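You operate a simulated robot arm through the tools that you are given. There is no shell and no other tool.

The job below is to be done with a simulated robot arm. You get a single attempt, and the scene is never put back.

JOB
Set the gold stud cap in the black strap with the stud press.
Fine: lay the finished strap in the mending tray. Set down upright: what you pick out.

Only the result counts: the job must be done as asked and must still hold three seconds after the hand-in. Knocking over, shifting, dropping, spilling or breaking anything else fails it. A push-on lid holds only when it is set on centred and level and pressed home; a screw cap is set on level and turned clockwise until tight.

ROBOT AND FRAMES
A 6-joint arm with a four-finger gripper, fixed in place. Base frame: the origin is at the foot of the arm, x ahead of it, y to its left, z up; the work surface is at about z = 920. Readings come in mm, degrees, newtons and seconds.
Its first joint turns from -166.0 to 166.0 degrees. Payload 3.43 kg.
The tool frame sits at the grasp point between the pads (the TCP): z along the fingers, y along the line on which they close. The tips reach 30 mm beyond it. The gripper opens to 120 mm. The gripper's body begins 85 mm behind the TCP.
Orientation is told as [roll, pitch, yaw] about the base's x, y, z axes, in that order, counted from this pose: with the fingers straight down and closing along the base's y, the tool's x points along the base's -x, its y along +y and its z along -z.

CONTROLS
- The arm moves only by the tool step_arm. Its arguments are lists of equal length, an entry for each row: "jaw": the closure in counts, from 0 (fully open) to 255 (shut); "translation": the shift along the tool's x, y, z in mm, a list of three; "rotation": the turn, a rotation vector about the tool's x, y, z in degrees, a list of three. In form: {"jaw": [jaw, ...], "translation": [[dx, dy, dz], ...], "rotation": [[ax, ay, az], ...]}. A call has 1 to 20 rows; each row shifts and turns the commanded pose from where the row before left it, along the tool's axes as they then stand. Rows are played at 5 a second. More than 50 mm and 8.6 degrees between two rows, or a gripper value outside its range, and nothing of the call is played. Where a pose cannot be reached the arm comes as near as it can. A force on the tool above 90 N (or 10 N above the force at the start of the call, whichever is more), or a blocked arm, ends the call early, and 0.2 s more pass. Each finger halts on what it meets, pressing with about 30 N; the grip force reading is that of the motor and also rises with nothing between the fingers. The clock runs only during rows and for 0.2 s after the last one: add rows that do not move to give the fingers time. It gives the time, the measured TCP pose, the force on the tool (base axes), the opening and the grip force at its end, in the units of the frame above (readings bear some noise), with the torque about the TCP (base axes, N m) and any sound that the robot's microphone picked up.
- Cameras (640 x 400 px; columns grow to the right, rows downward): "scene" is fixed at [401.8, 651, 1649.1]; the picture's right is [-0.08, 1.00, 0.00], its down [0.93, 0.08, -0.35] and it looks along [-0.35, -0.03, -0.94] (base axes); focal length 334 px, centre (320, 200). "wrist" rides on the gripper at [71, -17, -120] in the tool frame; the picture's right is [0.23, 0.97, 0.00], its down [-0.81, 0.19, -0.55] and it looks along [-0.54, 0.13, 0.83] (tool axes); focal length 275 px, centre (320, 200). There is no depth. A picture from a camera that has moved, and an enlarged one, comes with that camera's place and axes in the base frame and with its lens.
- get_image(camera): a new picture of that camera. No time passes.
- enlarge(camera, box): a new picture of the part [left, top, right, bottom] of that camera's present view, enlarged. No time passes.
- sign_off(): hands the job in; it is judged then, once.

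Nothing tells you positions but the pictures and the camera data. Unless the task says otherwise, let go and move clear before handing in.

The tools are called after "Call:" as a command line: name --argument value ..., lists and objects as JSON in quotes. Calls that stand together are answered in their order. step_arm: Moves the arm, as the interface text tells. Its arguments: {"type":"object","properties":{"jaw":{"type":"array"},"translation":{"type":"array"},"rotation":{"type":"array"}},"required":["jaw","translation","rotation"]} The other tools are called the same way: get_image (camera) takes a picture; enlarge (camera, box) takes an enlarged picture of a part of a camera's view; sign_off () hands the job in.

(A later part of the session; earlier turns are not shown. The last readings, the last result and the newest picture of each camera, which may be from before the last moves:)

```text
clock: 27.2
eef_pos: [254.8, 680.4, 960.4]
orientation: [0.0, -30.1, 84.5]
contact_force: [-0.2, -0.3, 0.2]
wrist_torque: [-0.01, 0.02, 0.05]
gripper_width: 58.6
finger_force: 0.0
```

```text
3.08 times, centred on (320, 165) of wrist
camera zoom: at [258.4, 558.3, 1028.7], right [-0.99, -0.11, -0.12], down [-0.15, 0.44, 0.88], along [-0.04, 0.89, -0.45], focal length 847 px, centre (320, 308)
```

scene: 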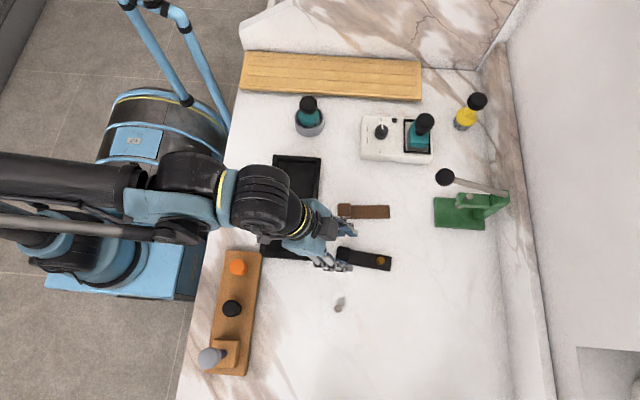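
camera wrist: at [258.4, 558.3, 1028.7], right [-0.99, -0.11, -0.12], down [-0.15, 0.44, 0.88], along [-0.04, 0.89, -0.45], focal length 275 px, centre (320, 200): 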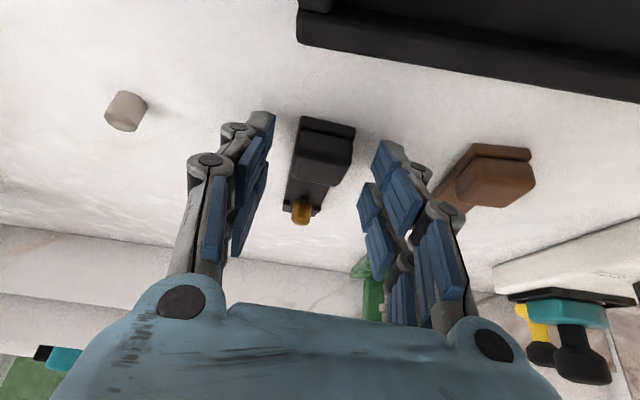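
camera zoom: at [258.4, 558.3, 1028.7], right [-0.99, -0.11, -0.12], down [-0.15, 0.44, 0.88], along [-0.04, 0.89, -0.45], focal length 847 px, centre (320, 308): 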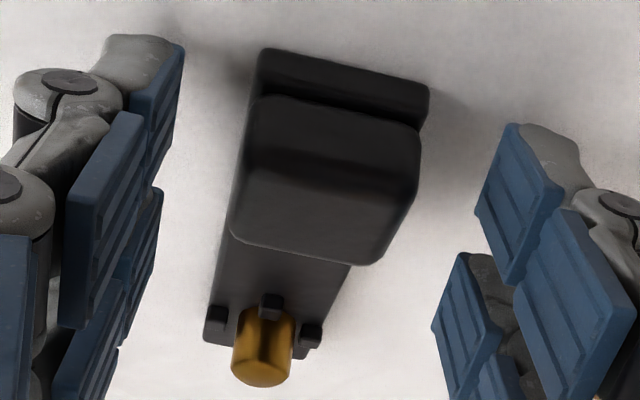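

Combining the views puts the block's top at z ≈ 943 and its centre at (254.6, 687.5). I'll make the small final correction and close on the block.

Call:
step_arm --jaw '[130, 130, 130, 150, 170, 185, 200, 200, 200]' --translation '[[3.2, -0.4, 1.2], [3.1, -0.4, 1.3], [0, 0, 0], [0, 0, 0], [0, 0, 0], [0, 0, 0], [0, 0, 0], [0, 0, 0], [0, 0, 0]]' --rotation '[[0, 0, 0], [0, 0, 0], [0, 0, 0], [0, 0, 0], [0, 0, 0], [0, 0, 0], [0, 0, 0], [0, 0, 0], [0, 0, 0]]'

Call:
enlarge --camera "wrist" --box '[240, 100, 400, 230]'

```text
clock: 28.3
eef_pos: [243.1, 677.1, 959.0]
orientation: [-0.7, -30.3, 85.0]
contact_force: [0.6, -0.2, 0.8]
wrist_torque: [0.06, 0.08, 0.06]
gripper_width: 39.9
finger_force: 0.1
stopped in row 5: the force on the tool passed its limit at 100 N (the readings are from after the stop); the commanded pose is now the measured one
```

```text
3.08 times, centred on (320, 165) of wrist
camera zoom: at [246.1, 553.5, 1027.9], right [-0.99, -0.11, -0.13], down [-0.16, 0.44, 0.88], along [-0.04, 0.89, -0.45], focal length 847 px, centre (320, 308)
```

zoom: 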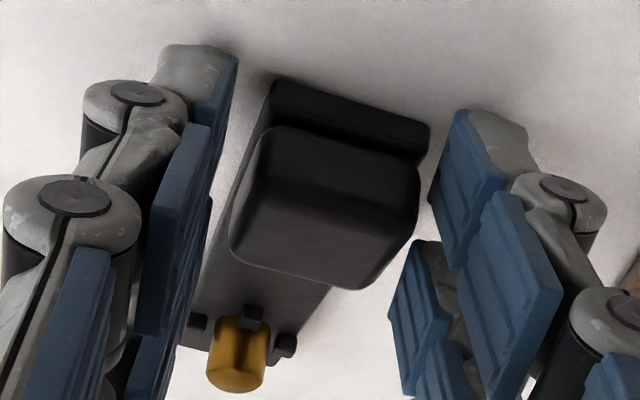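

The arm was stopped by an unexpected force and shifted about 10 mm toward −x. I need to see what happened before doing anything else.

Call:
get_image --camera "wrist"

Call:
enlarge --camera "scene" --box '[310, 190, 430, 330]'

Call:
enlarge --camera "scene" --box '[325, 240, 400, 290]'

```text
taken
camera wrist: at [246.1, 553.5, 1027.9], right [-0.99, -0.11, -0.13], down [-0.16, 0.44, 0.88], along [-0.04, 0.89, -0.45], focal length 275 px, centre (320, 200)
```

wrist: 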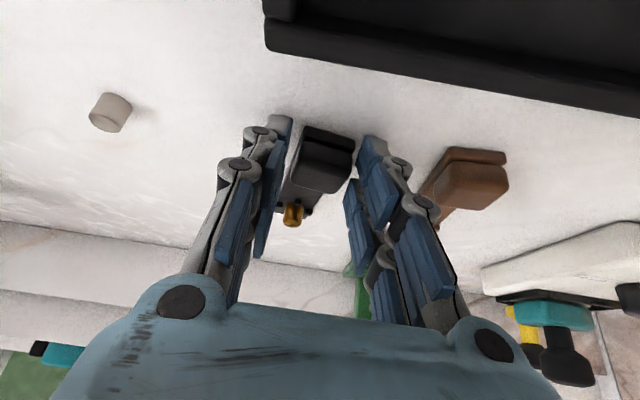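

```text
2.86 times, centred on (370, 260) of scene
camera zoom: at [401.8, 651.0, 1649.1], right [-0.08, 1.0, 0.0], down [0.93, 0.08, -0.35], along [-0.35, -0.03, -0.94], focal length 955 px, centre (177, 29)
```

zoom: 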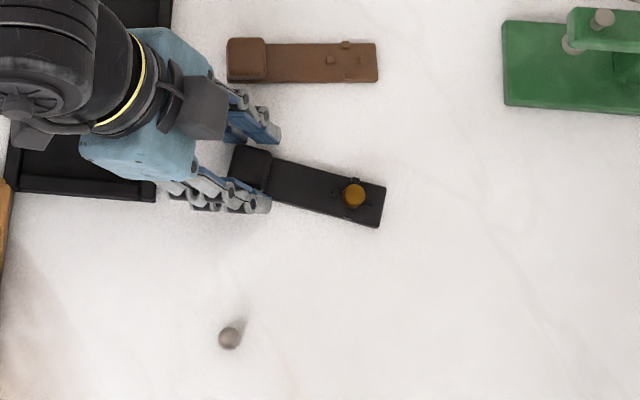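

```text
8.00 times, centred on (362, 265) of scene
camera zoom: at [401.8, 651.0, 1649.1], right [-0.08, 1.0, 0.0], down [0.93, 0.08, -0.35], along [-0.35, -0.03, -0.94], focal length 2674 px, centre (-20, -320)
```

zoom: 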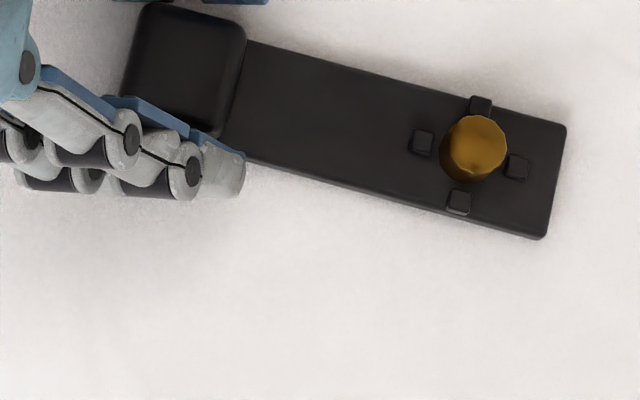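

The strap's block end was nudged to about 11° of yaw, but the cap is still seated between the nubs. The hand really has two fingers per side, spread along tool x, so the tilted tips reached the bench. I'll raise the hand straight up, open it and re-measure.

Call:
step_arm --jaw '[168, 160, 145, 125, 120, 120, 120]' --translation '[[-1.5, 0, -2.6], [-1, 0, -1.73], [0, 0, 0], [0, 0, 0], [-9, 0, -15.6], [-10, 0, -17.3], [0, 0, 0]]' --rotation '[[0, 0, 0], [0, 0, 0], [0, 0, 0], [0, 0, 0], [0, 0, 0], [0, 0, 0], [0, 0, 0]]'

Call:
get_image --camera "wrist"

Call:
enlarge --camera "wrist" --box '[240, 60, 400, 200]'

Call:
enlarge --camera "scene" --box '[325, 240, 400, 290]'

```text
clock: 29.9
eef_pos: [244.2, 678.6, 1003.4]
orientation: [-0.7, -30.3, 85.0]
contact_force: [-0.1, 0.5, 0.7]
wrist_torque: [0.02, -0.03, -0.04]
gripper_width: 63.5
finger_force: 0.1
```

```text
taken
camera wrist: at [246.7, 554.7, 1071.9], right [-0.99, -0.11, -0.13], down [-0.16, 0.44, 0.88], along [-0.04, 0.89, -0.45], focal length 275 px, centre (320, 200)
```

wrist: 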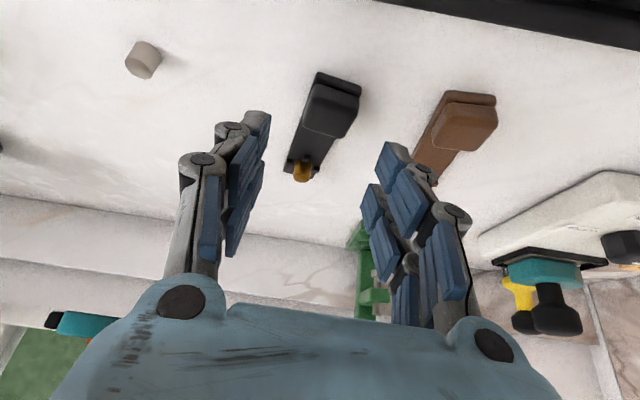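

```text
2.86 times, centred on (320, 130) of wrist
camera zoom: at [246.7, 554.7, 1071.9], right [-0.99, -0.11, -0.13], down [-0.16, 0.44, 0.88], along [-0.04, 0.89, -0.45], focal length 786 px, centre (320, 400)
```

zoom: 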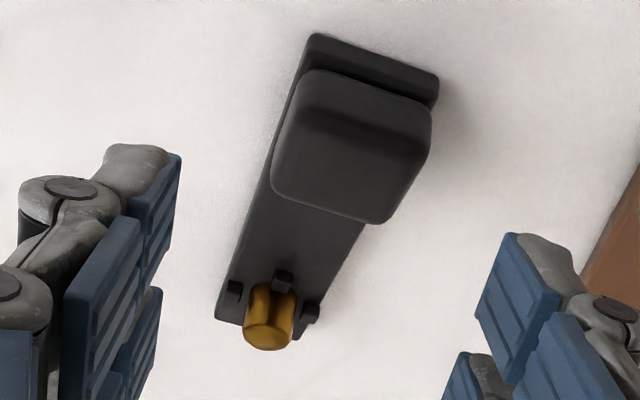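

```text
8.00 times, centred on (362, 265) of scene
camera zoom: at [401.8, 651.0, 1649.1], right [-0.08, 1.0, 0.0], down [0.93, 0.08, -0.35], along [-0.35, -0.03, -0.94], focal length 2674 px, centre (-20, -320)
```

zoom: 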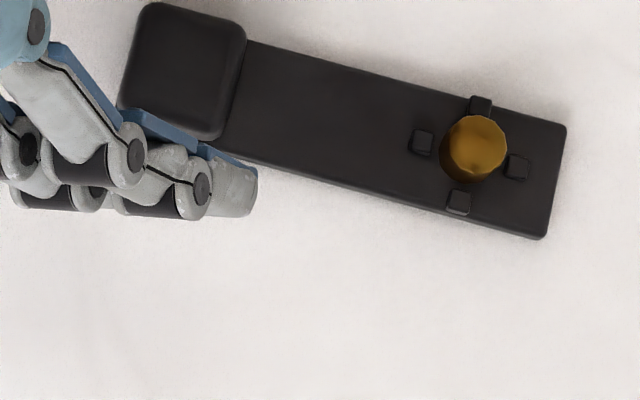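

The strap now lies at about 10.8° with its block at (242, 692.5) and the stud site at (256.7, 771.2). I'll turn the hand to match, shift over the block, and check before descending. This time I'll stay high enough that the lower finger tips clear the bench.

Call:
step_arm --jaw '[120, 120, 120, 120, 120]' --translation '[[0, 0, 0], [0, 0, 0], [0.05, 1.33, 10.9], [0.05, 1.33, 10.9], [0, 0, 0]]' --rotation '[[2.23, 0.36, 5.01], [0, 0, 0], [0, 0, 0], [0, 0, 0], [0, 0, 0]]'

Call:
get_image --camera "wrist"

Call:
enlarge --camera "wrist" --box '[240, 80, 400, 220]'

```text
clock: 31.1
eef_pos: [242.6, 688.6, 984.2]
orientation: [0.1, -29.9, 79.3]
contact_force: [-0.8, -0.8, -0.3]
wrist_torque: [0.03, -0.01, 0.02]
gripper_width: 63.7
finger_force: 0.1
```

```text
taken
camera wrist: at [234.1, 565.3, 1053.1], right [-0.99, -0.01, -0.12], down [-0.11, 0.46, 0.88], along [0.04, 0.89, -0.45], focal length 275 px, centre (320, 200)
```

wrist: 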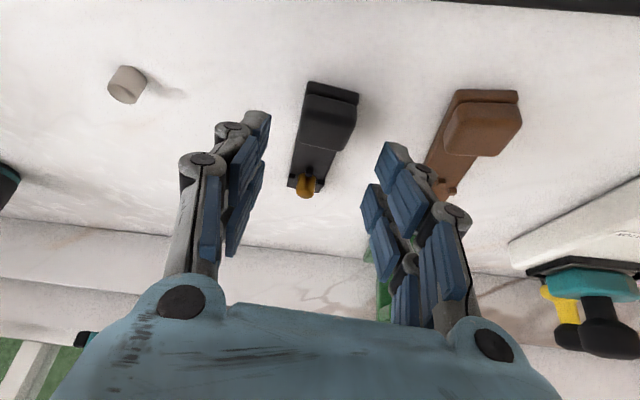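

```text
2.86 times, centred on (320, 150) of wrist
camera zoom: at [234.1, 565.3, 1053.1], right [-0.99, -0.01, -0.12], down [-0.11, 0.46, 0.88], along [0.04, 0.89, -0.45], focal length 786 px, centre (320, 343)
```

zoom: 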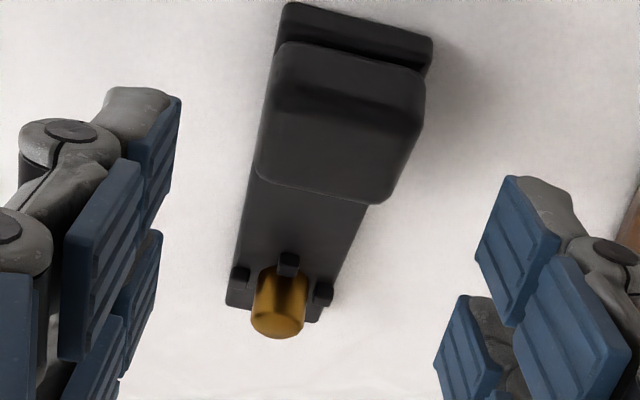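

The hand is parallel to the strap and about 1 mm off to one side. I'll correct that and descend so the lower tips stop about 2 mm above the bench.

Call:
step_arm --jaw '[120, 120, 120, 120, 120]' --translation '[[2.81, -0.23, 5.36], [2.81, -0.23, 5.36], [2.81, -0.23, 5.36], [2.81, -0.23, 5.36], [0, 0, 0]]' --rotation '[[0, 0, 0], [0, 0, 0], [0, 0, 0], [0, 0, 0], [0, 0, 0]]'

Call:
get_image --camera "wrist"

Call:
enlarge --camera "wrist" --box '[240, 100, 400, 240]'

```text
clock: 32.3
eef_pos: [241.6, 690.0, 958.7]
orientation: [-0.1, -29.8, 79.3]
contact_force: [-0.4, -0.1, -0.3]
wrist_torque: [0.01, -0.02, 0.03]
gripper_width: 63.4
finger_force: 0.1
```

```text
taken
camera wrist: at [235.2, 566.4, 1028.0], right [-0.99, -0.01, -0.12], down [-0.11, 0.46, 0.88], along [0.04, 0.89, -0.45], focal length 275 px, centre (320, 200)
```

wrist: 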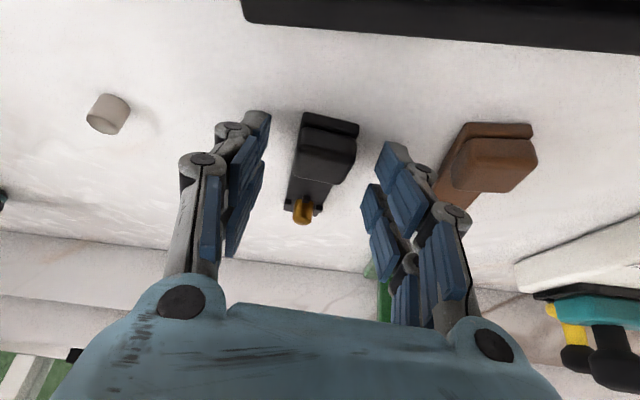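

```text
2.86 times, centred on (320, 170) of wrist
camera zoom: at [235.2, 566.4, 1028.0], right [-0.99, -0.01, -0.12], down [-0.11, 0.46, 0.88], along [0.04, 0.89, -0.45], focal length 786 px, centre (320, 286)
```

zoom: 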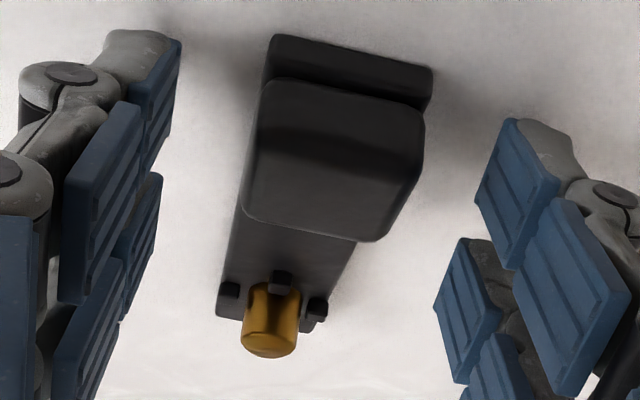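

I'm at grasp height with no contact force, and the block is centred between the fingers. Closing gently now.

Call:
step_arm --jaw '[140, 155, 165, 175, 182, 189, 196, 200, 200]' --translation '[[0, 0, 0], [0, 0, 0], [0, 0, 0], [0, 0, 0], [0, 0, 0], [0, 0, 0], [0, 0, 0], [0, 0, 0], [0, 0, 0]]' --rotation '[[0, 0, 0], [0, 0, 0], [0, 0, 0], [0, 0, 0], [0, 0, 0], [0, 0, 0], [0, 0, 0], [0, 0, 0], [0, 0, 0]]'

Call:
enlarge --camera "wrist" --box '[240, 100, 400, 240]'

Call:
enlarge --camera "scene" --box '[325, 240, 400, 290]'

```text
clock: 34.3
eef_pos: [243.1, 689.9, 957.9]
orientation: [0.0, -29.9, 79.2]
contact_force: [-0.3, 0.6, 1.6]
wrist_torque: [0.07, 0.02, 0.0]
gripper_width: 31.2
finger_force: 30.2
```

```text
2.86 times, centred on (320, 170) of wrist
camera zoom: at [235.2, 566.4, 1028.1], right [-0.99, -0.01, -0.12], down [-0.11, 0.46, 0.88], along [0.04, 0.89, -0.45], focal length 786 px, centre (320, 286)
```

zoom: 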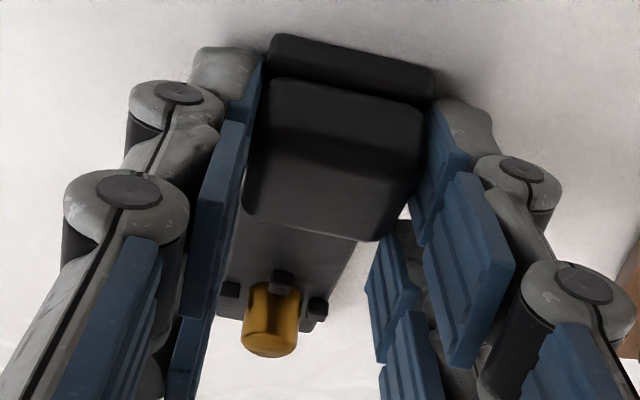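

```text
8.00 times, centred on (362, 265) of scene
camera zoom: at [401.8, 651.0, 1649.1], right [-0.08, 1.0, 0.0], down [0.93, 0.08, -0.35], along [-0.35, -0.03, -0.94], focal length 2674 px, centre (-20, -320)
```

zoom: 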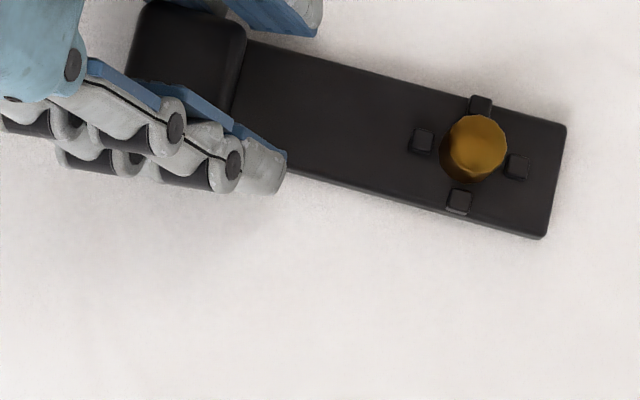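

The block is gripped at 31.2 mm and the strap hasn't moved. I'll lift slowly and check that the strap stays level and the cap stays put.

Call:
step_arm --jaw '[200, 200, 200, 200, 200, 200, 200, 200]' --translation '[[-0.75, 0, -1.3], [-1.5, 0, -2.6], [-3, 0, -5.2], [-4, 0, -6.93], [-5, 0, -8.66], [-5, 0, -8.66], [-4, 0, -6.93], [0, 0, 0]]' --rotation '[[0, 0, 0], [0, 0, 0], [0, 0, 0], [0, 0, 0], [0, 0, 0], [0, 0, 0], [0, 0, 0], [0, 0, 0]]'

Call:
enlarge --camera "wrist" --box '[240, 100, 400, 240]'

Call:
enlarge --camera "scene" --box '[325, 240, 400, 290]'

```text
clock: 36.1
eef_pos: [242.1, 687.8, 1003.7]
orientation: [0.0, -29.8, 79.2]
contact_force: [-1.0, 0.0, -0.5]
wrist_torque: [-0.01, 0.04, 0.01]
gripper_width: 31.2
finger_force: 29.8
```

```text
2.86 times, centred on (320, 170) of wrist
camera zoom: at [234.7, 565.6, 1073.6], right [-0.99, -0.01, -0.12], down [-0.11, 0.46, 0.88], along [0.04, 0.89, -0.45], focal length 786 px, centre (320, 286)
```

zoom: 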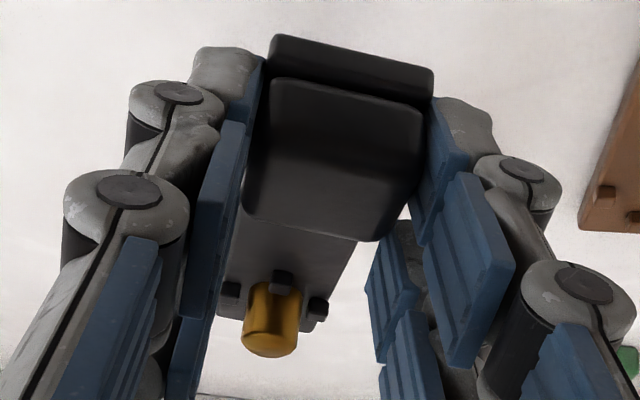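

```text
8.00 times, centred on (362, 265) of scene
camera zoom: at [401.8, 651.0, 1649.1], right [-0.08, 1.0, 0.0], down [0.93, 0.08, -0.35], along [-0.35, -0.03, -0.94], focal length 2674 px, centre (-20, -320)
```

zoom: 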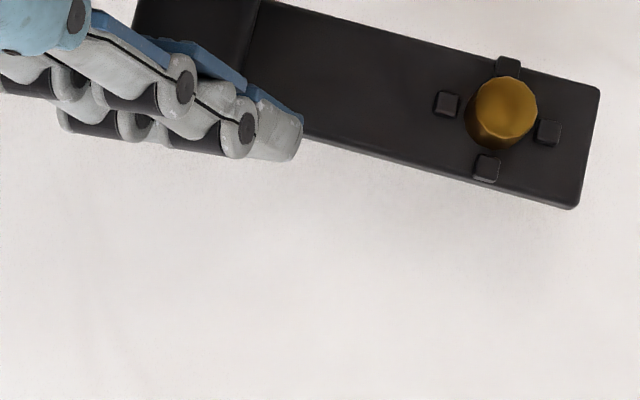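

The strap is rising level with the cap in place. Next I'll turn it to point straight at the press and carry it to just in front, staying above the brown strap.

Call:
step_arm --jaw '[200, 200, 200, 200, 200, 200, 200, 200, 200, 200, 200, 200, 200, 200, 200]' --translation '[[0, 0, 0], [0, 0, 0], [0, 0, 0], [0, 0, 0], [-3.5, 5.1, 2.05], [-7.1, 10.2, 4.1], [-8.5, 12.2, 4.92], [-8.5, 12.2, 4.92], [-8.5, 12.2, 4.92], [-8.5, 12.2, 4.92], [-8.5, 12.2, 4.92], [-8.5, 12.2, 4.92], [-6, 8.6, 3.47], [-3.3, 4.4, 1.9], [0, 0, 0]]' --rotation '[[-1.35, 0, -2.338], [-1.35, 0, -2.338], [-1.35, 0, -2.338], [-1.35, 0, -2.338], [0, 0, 0], [0, 0, 0], [0, 0, 0], [0, 0, 0], [0, 0, 0], [0, 0, 0], [0, 0, 0], [0, 0, 0], [0, 0, 0], [0, 0, 0], [0, 0, 0]]'

Call:
get_image --camera "wrist"

Call:
get_image --camera "scene"

```text
clock: 39.3
eef_pos: [141.1, 771.3, 1005.1]
orientation: [0.1, -29.9, 90.0]
contact_force: [-0.4, 0.0, -0.6]
wrist_torque: [-0.01, -0.01, -0.01]
gripper_width: 31.4
finger_force: 29.6
```

```text
taken
camera wrist: at [157.4, 649.1, 1074.2], right [-0.97, -0.2, -0.12], down [-0.19, 0.43, 0.88], along [-0.13, 0.88, -0.45], focal length 275 px, centre (320, 200)
```

wrist: 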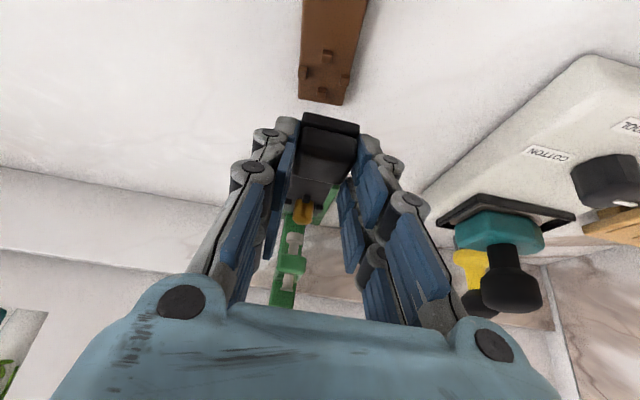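

```text
taken
```

scene: 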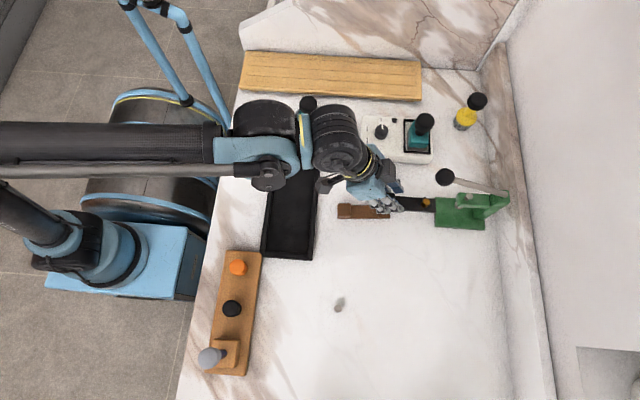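

The strap is in front of the press. I'll zoom in to compare the strap's centreline with the ram.

Call:
enlarge --camera "wrist" --box '[260, 170, 350, 310]'

Call:
enlarge --camera "scene" --box '[390, 160, 520, 240]'

```text
2.86 times, centred on (305, 240) of wrist
camera zoom: at [157.4, 649.1, 1074.2], right [-0.97, -0.2, -0.12], down [-0.19, 0.43, 0.88], along [-0.13, 0.88, -0.45], focal length 786 px, centre (363, 86)
```

zoom: 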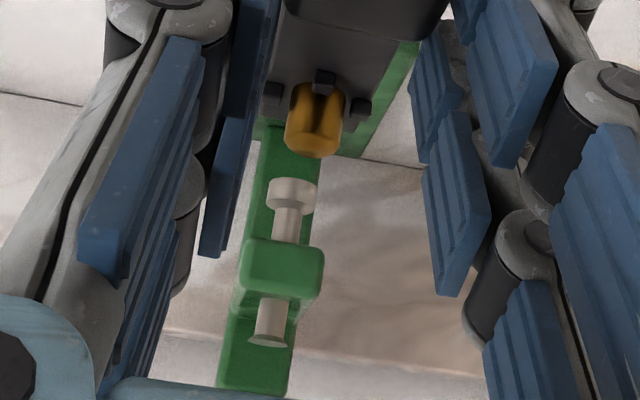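

```text
4.92 times, centred on (455, 200) of scene
camera zoom: at [401.8, 651.0, 1649.1], right [-0.08, 1.0, 0.0], down [0.93, 0.08, -0.35], along [-0.35, -0.03, -0.94], focal length 1646 px, centre (-345, 200)
```

zoom: 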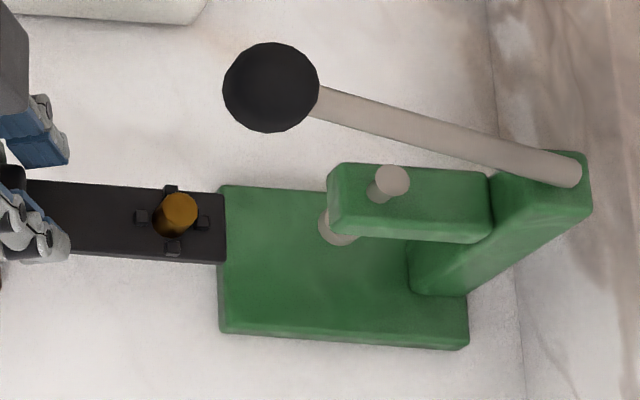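

The strap centreline matches the ram to within about half a millimetre, and the site needs about 72 mm more travel. I'll lower to insertion height and advance under the ram.

Call:
step_arm --jaw '[200, 200, 200, 200, 200, 200, 200, 200, 200, 200]' --translation '[[2, 0.1, 3.46], [4, 0.2, 6.93], [4, 0.2, 6.93], [1.5, 0, 2.6], [0, 0, 0], [-4.33, 0, 2.5], [-8.66, 0, 5], [-8.66, 0, 5], [-8.66, 0, 5], [0, 0, 0]]' --rotation '[[0, 0, 0], [0, 0, 0], [0, 0, 0], [0, 0, 0], [0, 0, 0], [0, 0, 0], [0, 0, 0], [0, 0, 0], [0, 0, 0], [0, 0, 0]]'

Call:
get_image --camera "wrist"

Call:
enlarge --camera "wrist" --box '[260, 170, 350, 310]'

Call:
enlarge --camera "scene" --box '[390, 160, 520, 240]'

```text
clock: 41.5
eef_pos: [140.3, 806.2, 981.5]
orientation: [0.1, -29.9, 89.9]
contact_force: [-0.6, 0.0, 0.6]
wrist_torque: [-0.03, -0.03, -0.01]
gripper_width: 31.3
finger_force: 29.5
```

```text
taken
camera wrist: at [155.9, 684.6, 1051.1], right [-0.97, -0.2, -0.12], down [-0.19, 0.43, 0.88], along [-0.13, 0.88, -0.45], focal length 275 px, centre (320, 200)
```

wrist: 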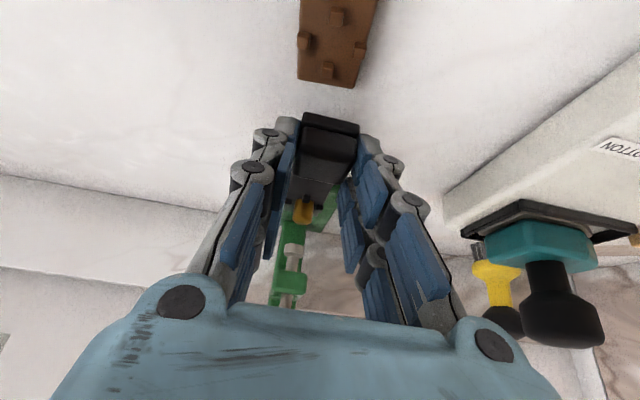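

```text
2.86 times, centred on (305, 240) of wrist
camera zoom: at [155.9, 684.6, 1051.1], right [-0.97, -0.2, -0.12], down [-0.19, 0.43, 0.88], along [-0.13, 0.88, -0.45], focal length 786 px, centre (363, 86)
```

zoom: 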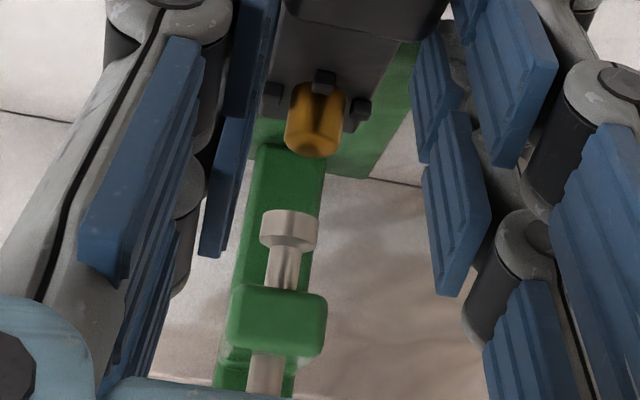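

```text
4.92 times, centred on (455, 200) of scene
camera zoom: at [401.8, 651.0, 1649.1], right [-0.08, 1.0, 0.0], down [0.93, 0.08, -0.35], along [-0.35, -0.03, -0.94], focal length 1646 px, centre (-345, 200)
```

zoom: 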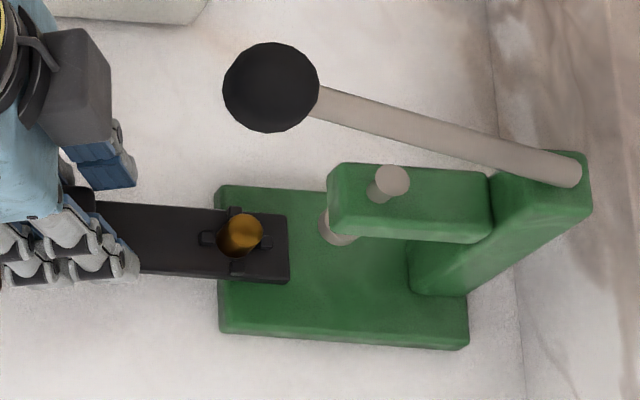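

The insertion looks good, with the cap top about 12 mm under the ram. I'll correct 1 mm sideways and advance the remaining 36 mm.

Call:
step_arm --jaw '[200, 200, 200, 200, 200, 200, 200]' --translation '[[-3.46, -0.3, 2], [-6.93, -0.3, 4], [-6.93, -0.3, 4], [-6.93, 0, 4], [-5.2, 0, 3], [-1.9, 0, 1.1], [0, 0, 0]]' --rotation '[[0, 0, 0], [0, 0, 0], [0, 0, 0], [0, 0, 0], [0, 0, 0], [0, 0, 0], [0, 0, 0]]'

Call:
get_image --camera "wrist"

Call:
enlarge --camera "wrist" --box '[260, 170, 350, 310]'

Call:
enlarge --camera "scene" --box '[390, 160, 520, 240]'

```text
clock: 43.1
eef_pos: [143.2, 843.3, 980.9]
orientation: [0.0, -30.0, 90.0]
contact_force: [0.3, -0.5, -0.9]
wrist_torque: [-0.02, 0.02, 0.02]
gripper_width: 31.3
finger_force: 30.5
```

```text
taken
camera wrist: at [157.5, 720.6, 1050.1], right [-0.97, -0.2, -0.12], down [-0.19, 0.43, 0.88], along [-0.13, 0.88, -0.45], focal length 275 px, centre (320, 200)
```

wrist: 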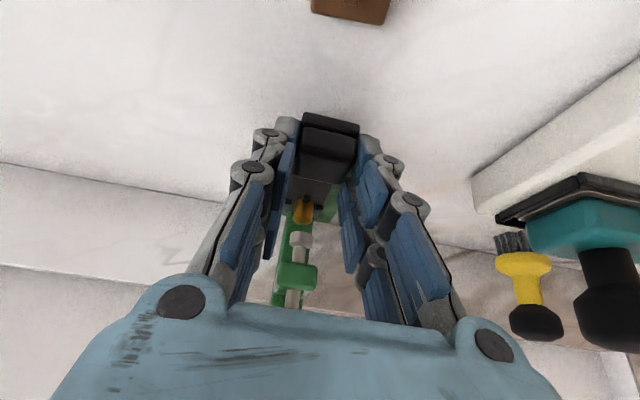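

```text
2.86 times, centred on (305, 240) of wrist
camera zoom: at [157.5, 720.6, 1050.1], right [-0.97, -0.2, -0.12], down [-0.19, 0.43, 0.88], along [-0.13, 0.88, -0.45], focal length 786 px, centre (363, 86)
```

zoom: 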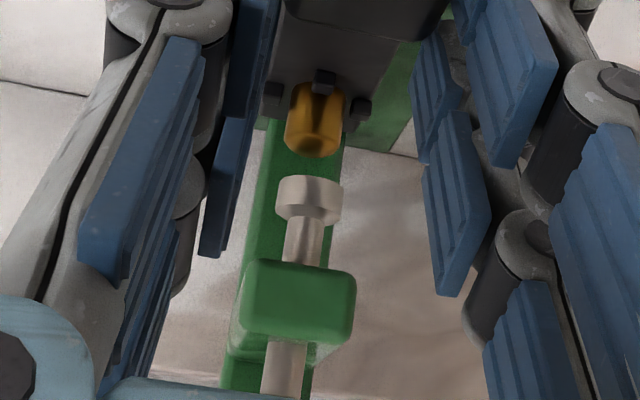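

```text
4.92 times, centred on (455, 200) of scene
camera zoom: at [401.8, 651.0, 1649.1], right [-0.08, 1.0, 0.0], down [0.93, 0.08, -0.35], along [-0.35, -0.03, -0.94], focal length 1646 px, centre (-345, 200)
```

zoom: 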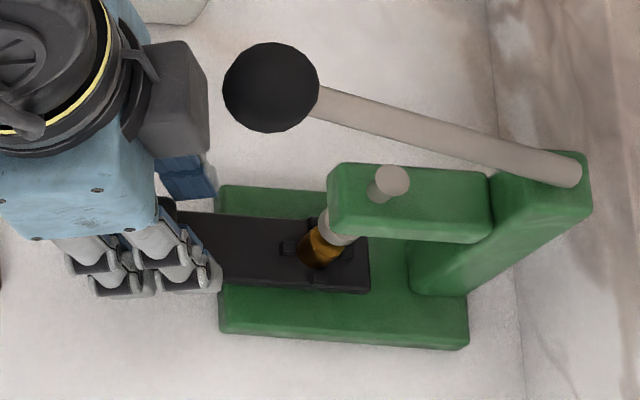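

The site is at about (140.2, 926.1) and the ram at (139.7, 926), so they line up. I'll lower the strap gently onto the plate.

Call:
step_arm --jaw '[200, 200, 200, 200, 200, 200]' --translation '[[1, 0.2, 1.73], [1, 0.2, 1.73], [0.75, 0, 1.3], [0.5, 0, 0.87], [0.25, 0, 0.43], [0, 0, 0]]' --rotation '[[0, 0, 0], [0, 0, 0], [0, 0, 0], [0, 0, 0], [0, 0, 0], [0, 0, 0]]'

Call:
enlarge --camera "wrist" --box '[260, 170, 350, 310]'

```text
clock: 44.5
eef_pos: [142.9, 842.7, 975.7]
orientation: [0.1, -29.9, 90.0]
contact_force: [-0.7, 0.3, -1.4]
wrist_torque: [-0.04, -0.03, -0.03]
gripper_width: 31.3
finger_force: 29.5
```

```text
2.86 times, centred on (305, 240) of wrist
camera zoom: at [156.9, 720.6, 1044.4], right [-0.97, -0.2, -0.12], down [-0.19, 0.43, 0.88], along [-0.13, 0.88, -0.45], focal length 786 px, centre (363, 86)
```

zoom: 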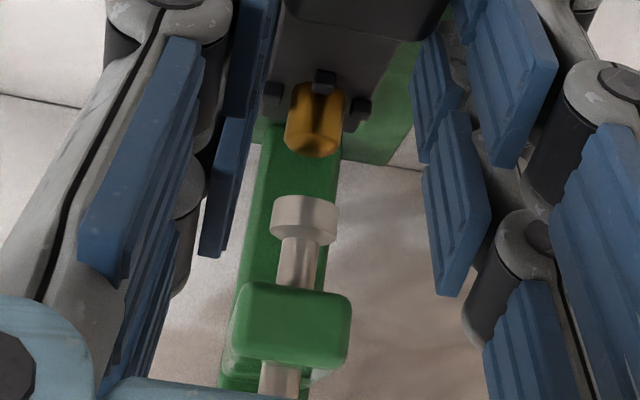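

The strap is about 2 mm above the plate. I'll continue down in half-millimetre steps until I feel contact.

Call:
step_arm --jaw '[200, 200, 200, 200, 200]' --translation '[[0.3, 0, 0.52], [0.25, 0, 0.43], [0.25, 0, 0.43], [0.2, 0, 0.35], [0, 0, 0]]' --rotation '[[0, 0, 0], [0, 0, 0], [0, 0, 0], [0, 0, 0], [0, 0, 0]]'

Call:
enlarge --camera "wrist" --box '[260, 170, 350, 310]'

```text
clock: 45.7
eef_pos: [141.6, 842.1, 972.9]
orientation: [0.0, -29.8, 90.0]
contact_force: [-0.1, 0.5, -0.2]
wrist_torque: [-0.05, 0.0, -0.02]
gripper_width: 31.4
finger_force: 30.2
```

```text
2.86 times, centred on (305, 240) of wrist
camera zoom: at [156.7, 720.4, 1042.6], right [-0.97, -0.2, -0.12], down [-0.19, 0.43, 0.88], along [-0.13, 0.88, -0.45], focal length 786 px, centre (363, 86)
```

zoom: 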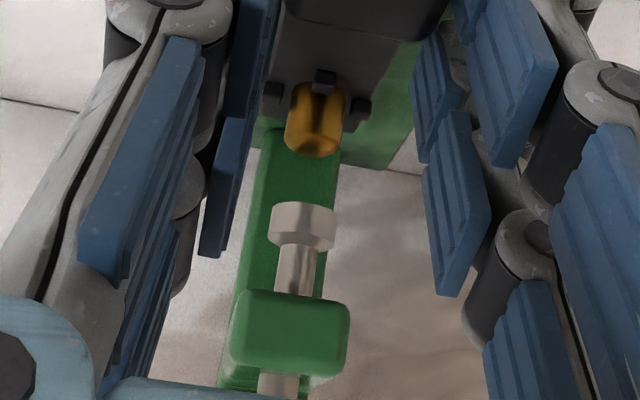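

There's no contact yet, so I'll lower a little further in fine steps.

Call:
step_arm --jaw '[200, 200, 200, 200, 200]' --translation '[[0.2, 0, 0.35], [0.2, 0, 0.35], [0.2, 0, 0.35], [0.2, 0, 0.35], [0, 0, 0]]' --rotation '[[0, 0, 0], [0, 0, 0], [0, 0, 0], [0, 0, 0], [0, 0, 0]]'

Call:
enlarge --camera "wrist" --box '[260, 170, 350, 310]'

```text
clock: 46.9
eef_pos: [140.9, 841.7, 972.6]
orientation: [0.1, -30.0, 90.1]
contact_force: [-1.6, 4.9, 11.8]
wrist_torque: [0.91, 0.06, 0.11]
gripper_width: 31.4
finger_force: 29.7
```

```text
2.86 times, centred on (305, 240) of wrist
camera zoom: at [157.1, 719.7, 1041.8], right [-0.97, -0.2, -0.12], down [-0.19, 0.43, 0.88], along [-0.13, 0.88, -0.45], focal length 786 px, centre (363, 86)
```

zoom: 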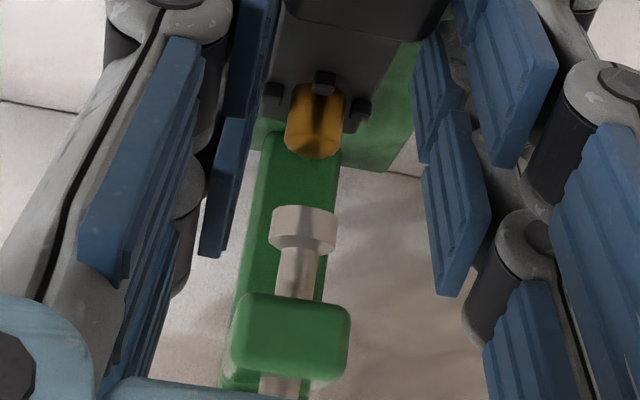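

Contact: 12 N, centred under the ram area, so the strap is lying flat on the plate. I'll take off the preload and ease the grip a little to see how the strap behaves before letting go.

Call:
step_arm --jaw '[198, 195, 193, 191, 191]' --translation '[[-0.15, 0, -0.26], [0, 0, 0], [0, 0, 0], [0, 0, 0], [0, 0, 0]]' --rotation '[[0, 0, 0], [0, 0, 0], [0, 0, 0], [0, 0, 0], [0, 0, 0]]'

```text
clock: 48.1
eef_pos: [141.4, 841.8, 973.1]
orientation: [-0.1, -29.9, 89.9]
contact_force: [1.5, -1.9, 6.9]
wrist_torque: [0.29, -0.09, -0.07]
gripper_width: 31.5
finger_force: 29.6
```

The grip is still at full force. I'll relieve the remaining preload and ease one count at a time.

Call:
step_arm --jaw '[190, 190, 189, 189]' --translation '[[-0.1, 0, -0.2], [0, 0, 0], [0, 0, 0], [0, 0, 0]]' --rotation '[[0, 0, 0], [0, 0, 0], [0, 0, 0], [0, 0, 0]]'

Call:
enlarge --camera "wrist" --box '[250, 100, 370, 250]'

```text
clock: 49.1
eef_pos: [140.8, 840.7, 972.0]
orientation: [-0.1, -29.9, 90.0]
contact_force: [0.6, -0.4, -1.6]
wrist_torque: [-0.05, 0.01, 0.0]
gripper_width: 31.9
finger_force: 0.5
```

```text
2.67 times, centred on (310, 175) of wrist
camera zoom: at [156.8, 720.0, 1041.9], right [-0.97, -0.2, -0.12], down [-0.19, 0.43, 0.88], along [-0.13, 0.88, -0.45], focal length 734 px, centre (347, 267)
```

zoom: 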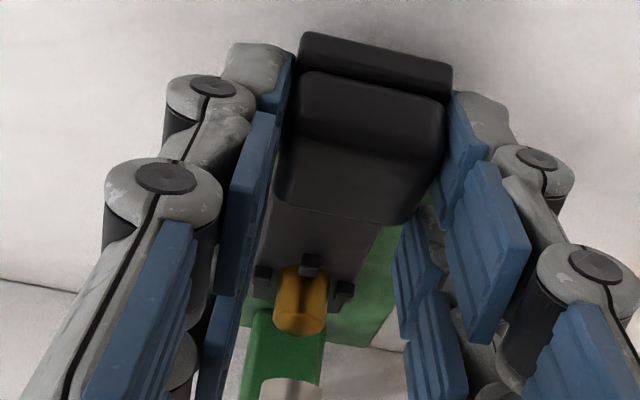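

Grip force is nearly zero and the strap hasn't tipped. I'll open a bit more and watch.

Call:
step_arm --jaw '[188, 187, 186, 185, 185]' --translation '[[0, 0, 0], [0, 0, 0], [0, 0, 0], [0, 0, 0], [0, 0, 0]]' --rotation '[[0, 0, 0], [0, 0, 0], [0, 0, 0], [0, 0, 0], [0, 0, 0]]'

Call:
enlarge --camera "wrist" --box '[250, 100, 370, 250]'

Call:
enlarge --camera "scene" --box '[390, 160, 520, 240]'

```text
clock: 50.3
eef_pos: [141.1, 842.3, 972.3]
orientation: [-0.1, -29.9, 90.0]
contact_force: [0.1, 0.2, -0.2]
wrist_torque: [0.02, -0.01, -0.01]
gripper_width: 33.2
finger_force: 0.0
```

```text
2.67 times, centred on (310, 175) of wrist
camera zoom: at [156.8, 720.0, 1041.9], right [-0.97, -0.2, -0.12], down [-0.19, 0.43, 0.88], along [-0.13, 0.88, -0.45], focal length 734 px, centre (347, 267)
```

zoom: 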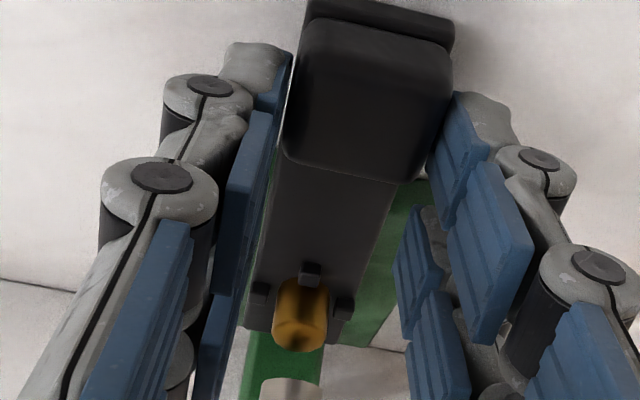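

```text
4.92 times, centred on (455, 200) of scene
camera zoom: at [401.8, 651.0, 1649.1], right [-0.08, 1.0, 0.0], down [0.93, 0.08, -0.35], along [-0.35, -0.03, -0.94], focal length 1646 px, centre (-345, 200)
```

zoom: 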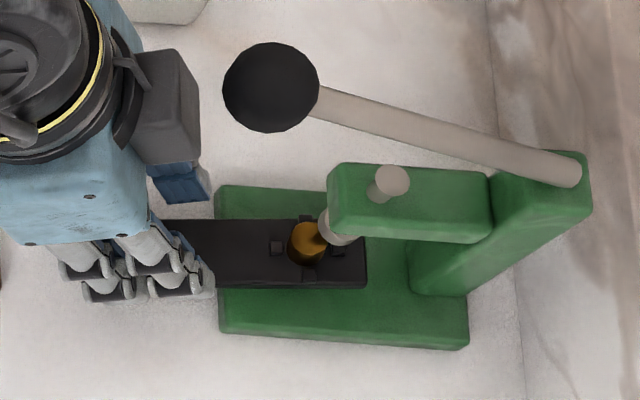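

As expected, the block end tipped gently down onto the bench, and the cap is still seated between the nubs. When the ram comes down it should level the strap again. I'll open the fingers and withdraw along the tool axis.

Call:
step_arm --jaw '[175, 160, 145, 130, 125, 125, 125, 125, 125, 125]' --translation '[[0, 0, 0], [0, 0, 0], [0, 0, 0], [0, 0, 0], [0, 0, -5], [0, 0, -12], [0, 0, -20], [0, 0, -25], [0, 0, -25], [0, 0, 0]]' --rotation '[[0, 0, 0], [0, 0, 0], [0, 0, 0], [0, 0, 0], [0, 0, 0], [0, 0, 0], [0, 0, 0], [0, 0, 0], [0, 0, 0], [0, 0, 0]]'

Call:
get_image --camera "wrist"

Call:
enlarge --camera "wrist" --box '[250, 110, 390, 280]'

Call:
enlarge --camera "scene" --box '[390, 160, 520, 240]'

```text
clock: 52.5
eef_pos: [140.9, 800.3, 1046.9]
orientation: [0.0, -29.9, 90.0]
contact_force: [0.4, 0.2, -0.5]
wrist_torque: [-0.04, 0.04, 0.0]
gripper_width: 60.9
finger_force: 0.1
```

```text
taken
camera wrist: at [157.1, 678.1, 1116.6], right [-0.97, -0.2, -0.12], down [-0.19, 0.43, 0.88], along [-0.13, 0.88, -0.45], focal length 275 px, centre (320, 200)
```

wrist: 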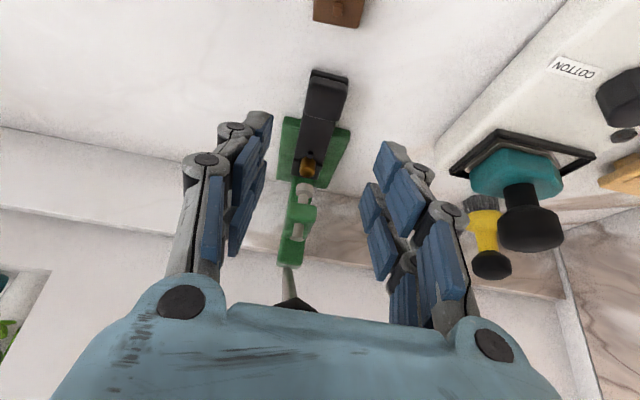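

```text
2.35 times, centred on (320, 195) of wrist
camera zoom: at [157.1, 678.1, 1116.6], right [-0.97, -0.2, -0.12], down [-0.19, 0.43, 0.88], along [-0.13, 0.88, -0.45], focal length 648 px, centre (320, 212)
```

zoom: 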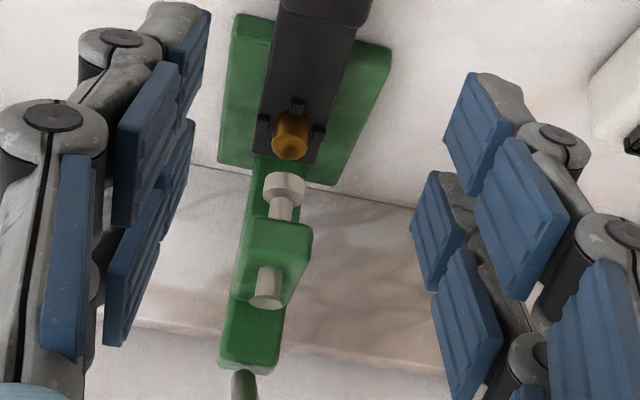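

```text
4.92 times, centred on (455, 200) of scene
camera zoom: at [401.8, 651.0, 1649.1], right [-0.08, 1.0, 0.0], down [0.93, 0.08, -0.35], along [-0.35, -0.03, -0.94], focal length 1646 px, centre (-345, 200)
```

zoom: 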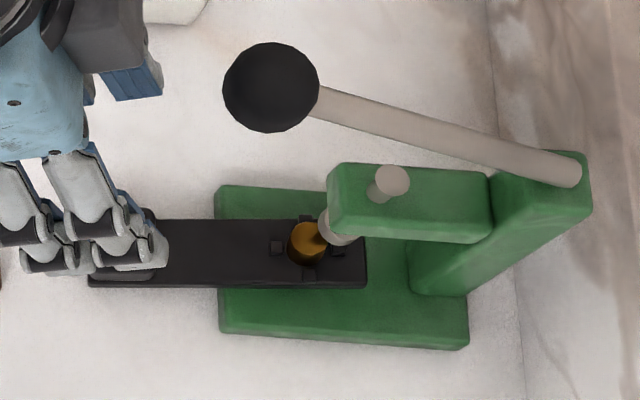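

The hand is clear. I'll zoom in to see how the strap and cap lie relative to the ram.

Call:
enlarge --camera "wrist" --box '[270, 110, 350, 210]'

Call:
enlarge --camera "scene" --box '[420, 190, 480, 230]'

```text
4.00 times, centred on (310, 160) of wrist
camera zoom: at [157.1, 678.1, 1116.6], right [-0.97, -0.2, -0.12], down [-0.19, 0.43, 0.88], along [-0.13, 0.88, -0.45], focal length 1101 px, centre (360, 360)
```

zoom: 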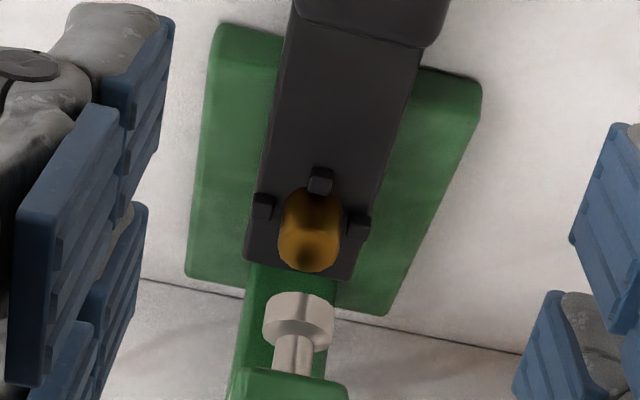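

```text
10.00 times, centred on (450, 210) of scene
camera zoom: at [401.8, 651.0, 1649.1], right [-0.08, 1.0, 0.0], down [0.93, 0.08, -0.35], along [-0.35, -0.03, -0.94], focal length 3343 px, centre (-980, 100)
```

zoom: 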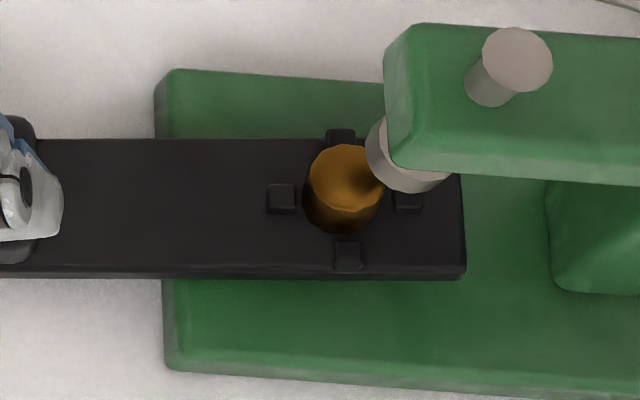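

The strap rests where I want it, with the site at x ≈ 139.7 under the ram and the cap between its nubs. The lever ball is at about (138, 852, 1107) with a 17.5 mm radius. I'll back off, rise, stand the tool upright and set the jaws to a narrow gap to cradle the ball from above.

Call:
step_arm --jaw '[125, 125, 150, 180, 210, 225, 225, 225, 225, 225, 225, 225]' --translation '[[13, 0.3, -7.5], [13, 0.3, -7.5], [-14.2, 0.3, -24.6], [-14.2, 0.3, -24.6], [-14.2, 0.3, -24.6], [-14.2, 0, -24.6], [-14.2, 0, -24.6], [0, 0, 0], [0, 0, 0], [0, 0, 0], [0, 0, 0], [0, 0, 0]]' --rotation '[[0, 0, 0], [0, 0, 0], [0, 0, 0], [0, 0, 0], [0, 0, 0], [0, 0, 0], [0, 0, 0], [0, 7.5, 0], [0, 7.5, 0], [0, 7.5, 0], [0, 7.5, 0], [0, 0, 0]]'

Call:
get_image --camera "wrist"

Call:
enlarge --camera "scene" --box '[390, 160, 520, 240]'

```text
clock: 55.1
eef_pos: [140.1, 768.2, 1189.4]
orientation: [0.0, 0.2, 90.0]
contact_force: [0.0, -0.4, -0.8]
wrist_torque: [0.0, -0.01, 0.03]
gripper_width: 14.0
finger_force: 0.1
```

```text
taken
camera wrist: at [154.5, 696.9, 1310.4], right [-0.97, -0.23, 0.0], down [-0.19, 0.81, 0.55], along [-0.13, 0.54, -0.83], focal length 275 px, centre (320, 200)
```

wrist: 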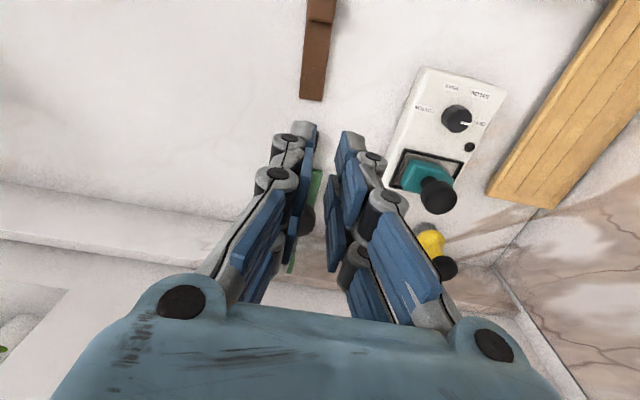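

```text
4.92 times, centred on (455, 200) of scene
camera zoom: at [401.8, 651.0, 1649.1], right [-0.08, 1.0, 0.0], down [0.93, 0.08, -0.35], along [-0.35, -0.03, -0.94], focal length 1646 px, centre (-345, 200)
```

zoom: 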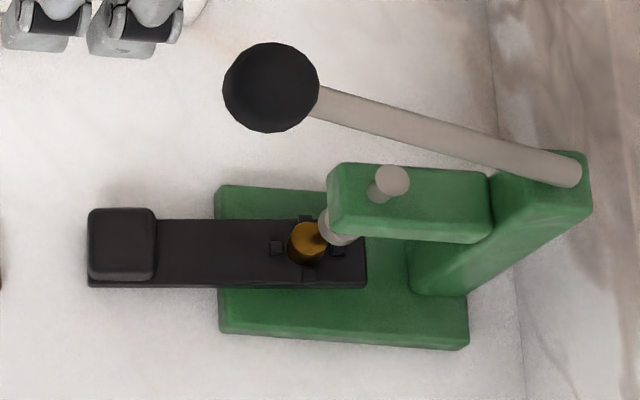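

The strap and cap are undisturbed. I'll move over the ball with the tips about 35 mm above it.

Call:
step_arm --jaw '[225, 225, 225, 225, 225, 225]' --translation '[[-15, 0, 0], [-20, -0.3, 0], [-20, -0.2, 0], [-20, 0, 0], [-9, 0, 0], [0, 0, 0]]' --rotation '[[0, 0, 0], [0, 0, 0], [0, 0, 0], [0, 0, 0], [0, 0, 0], [0, 0, 0]]'

Call:
get_image --camera "wrist"

Call:
enlarge --camera "wrist" --box '[260, 110, 380, 230]'

Call:
get_image --camera "scene"

```text
clock: 56.5
eef_pos: [139.5, 801.3, 1188.1]
orientation: [-0.1, 0.0, 90.0]
contact_force: [0.1, -0.3, 0.0]
wrist_torque: [0.01, -0.01, 0.0]
gripper_width: 14.3
finger_force: 0.1
out of reach, approached as far as the arm can: row 3, 4, 5
```

```text
taken
camera wrist: at [155.2, 730.4, 1309.3], right [-0.97, -0.23, 0.0], down [-0.19, 0.81, 0.55], along [-0.13, 0.54, -0.83], focal length 275 px, centre (320, 200)
```

wrist: 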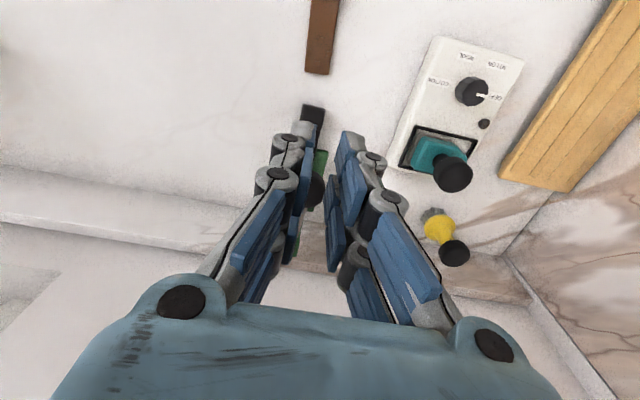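

```text
3.33 times, centred on (320, 170) of wrist
camera zoom: at [155.2, 730.4, 1309.3], right [-0.97, -0.23, 0.0], down [-0.19, 0.81, 0.55], along [-0.13, 0.54, -0.83], focal length 918 px, centre (320, 300)
```

zoom: 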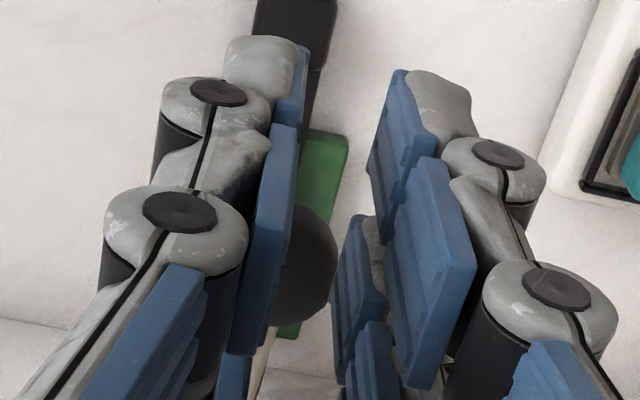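

```text
taken
```

scene: 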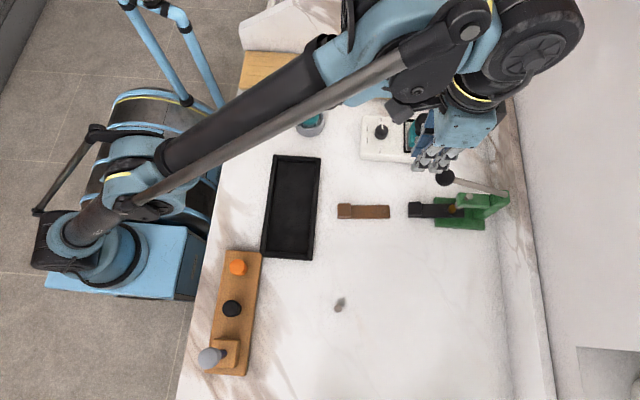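

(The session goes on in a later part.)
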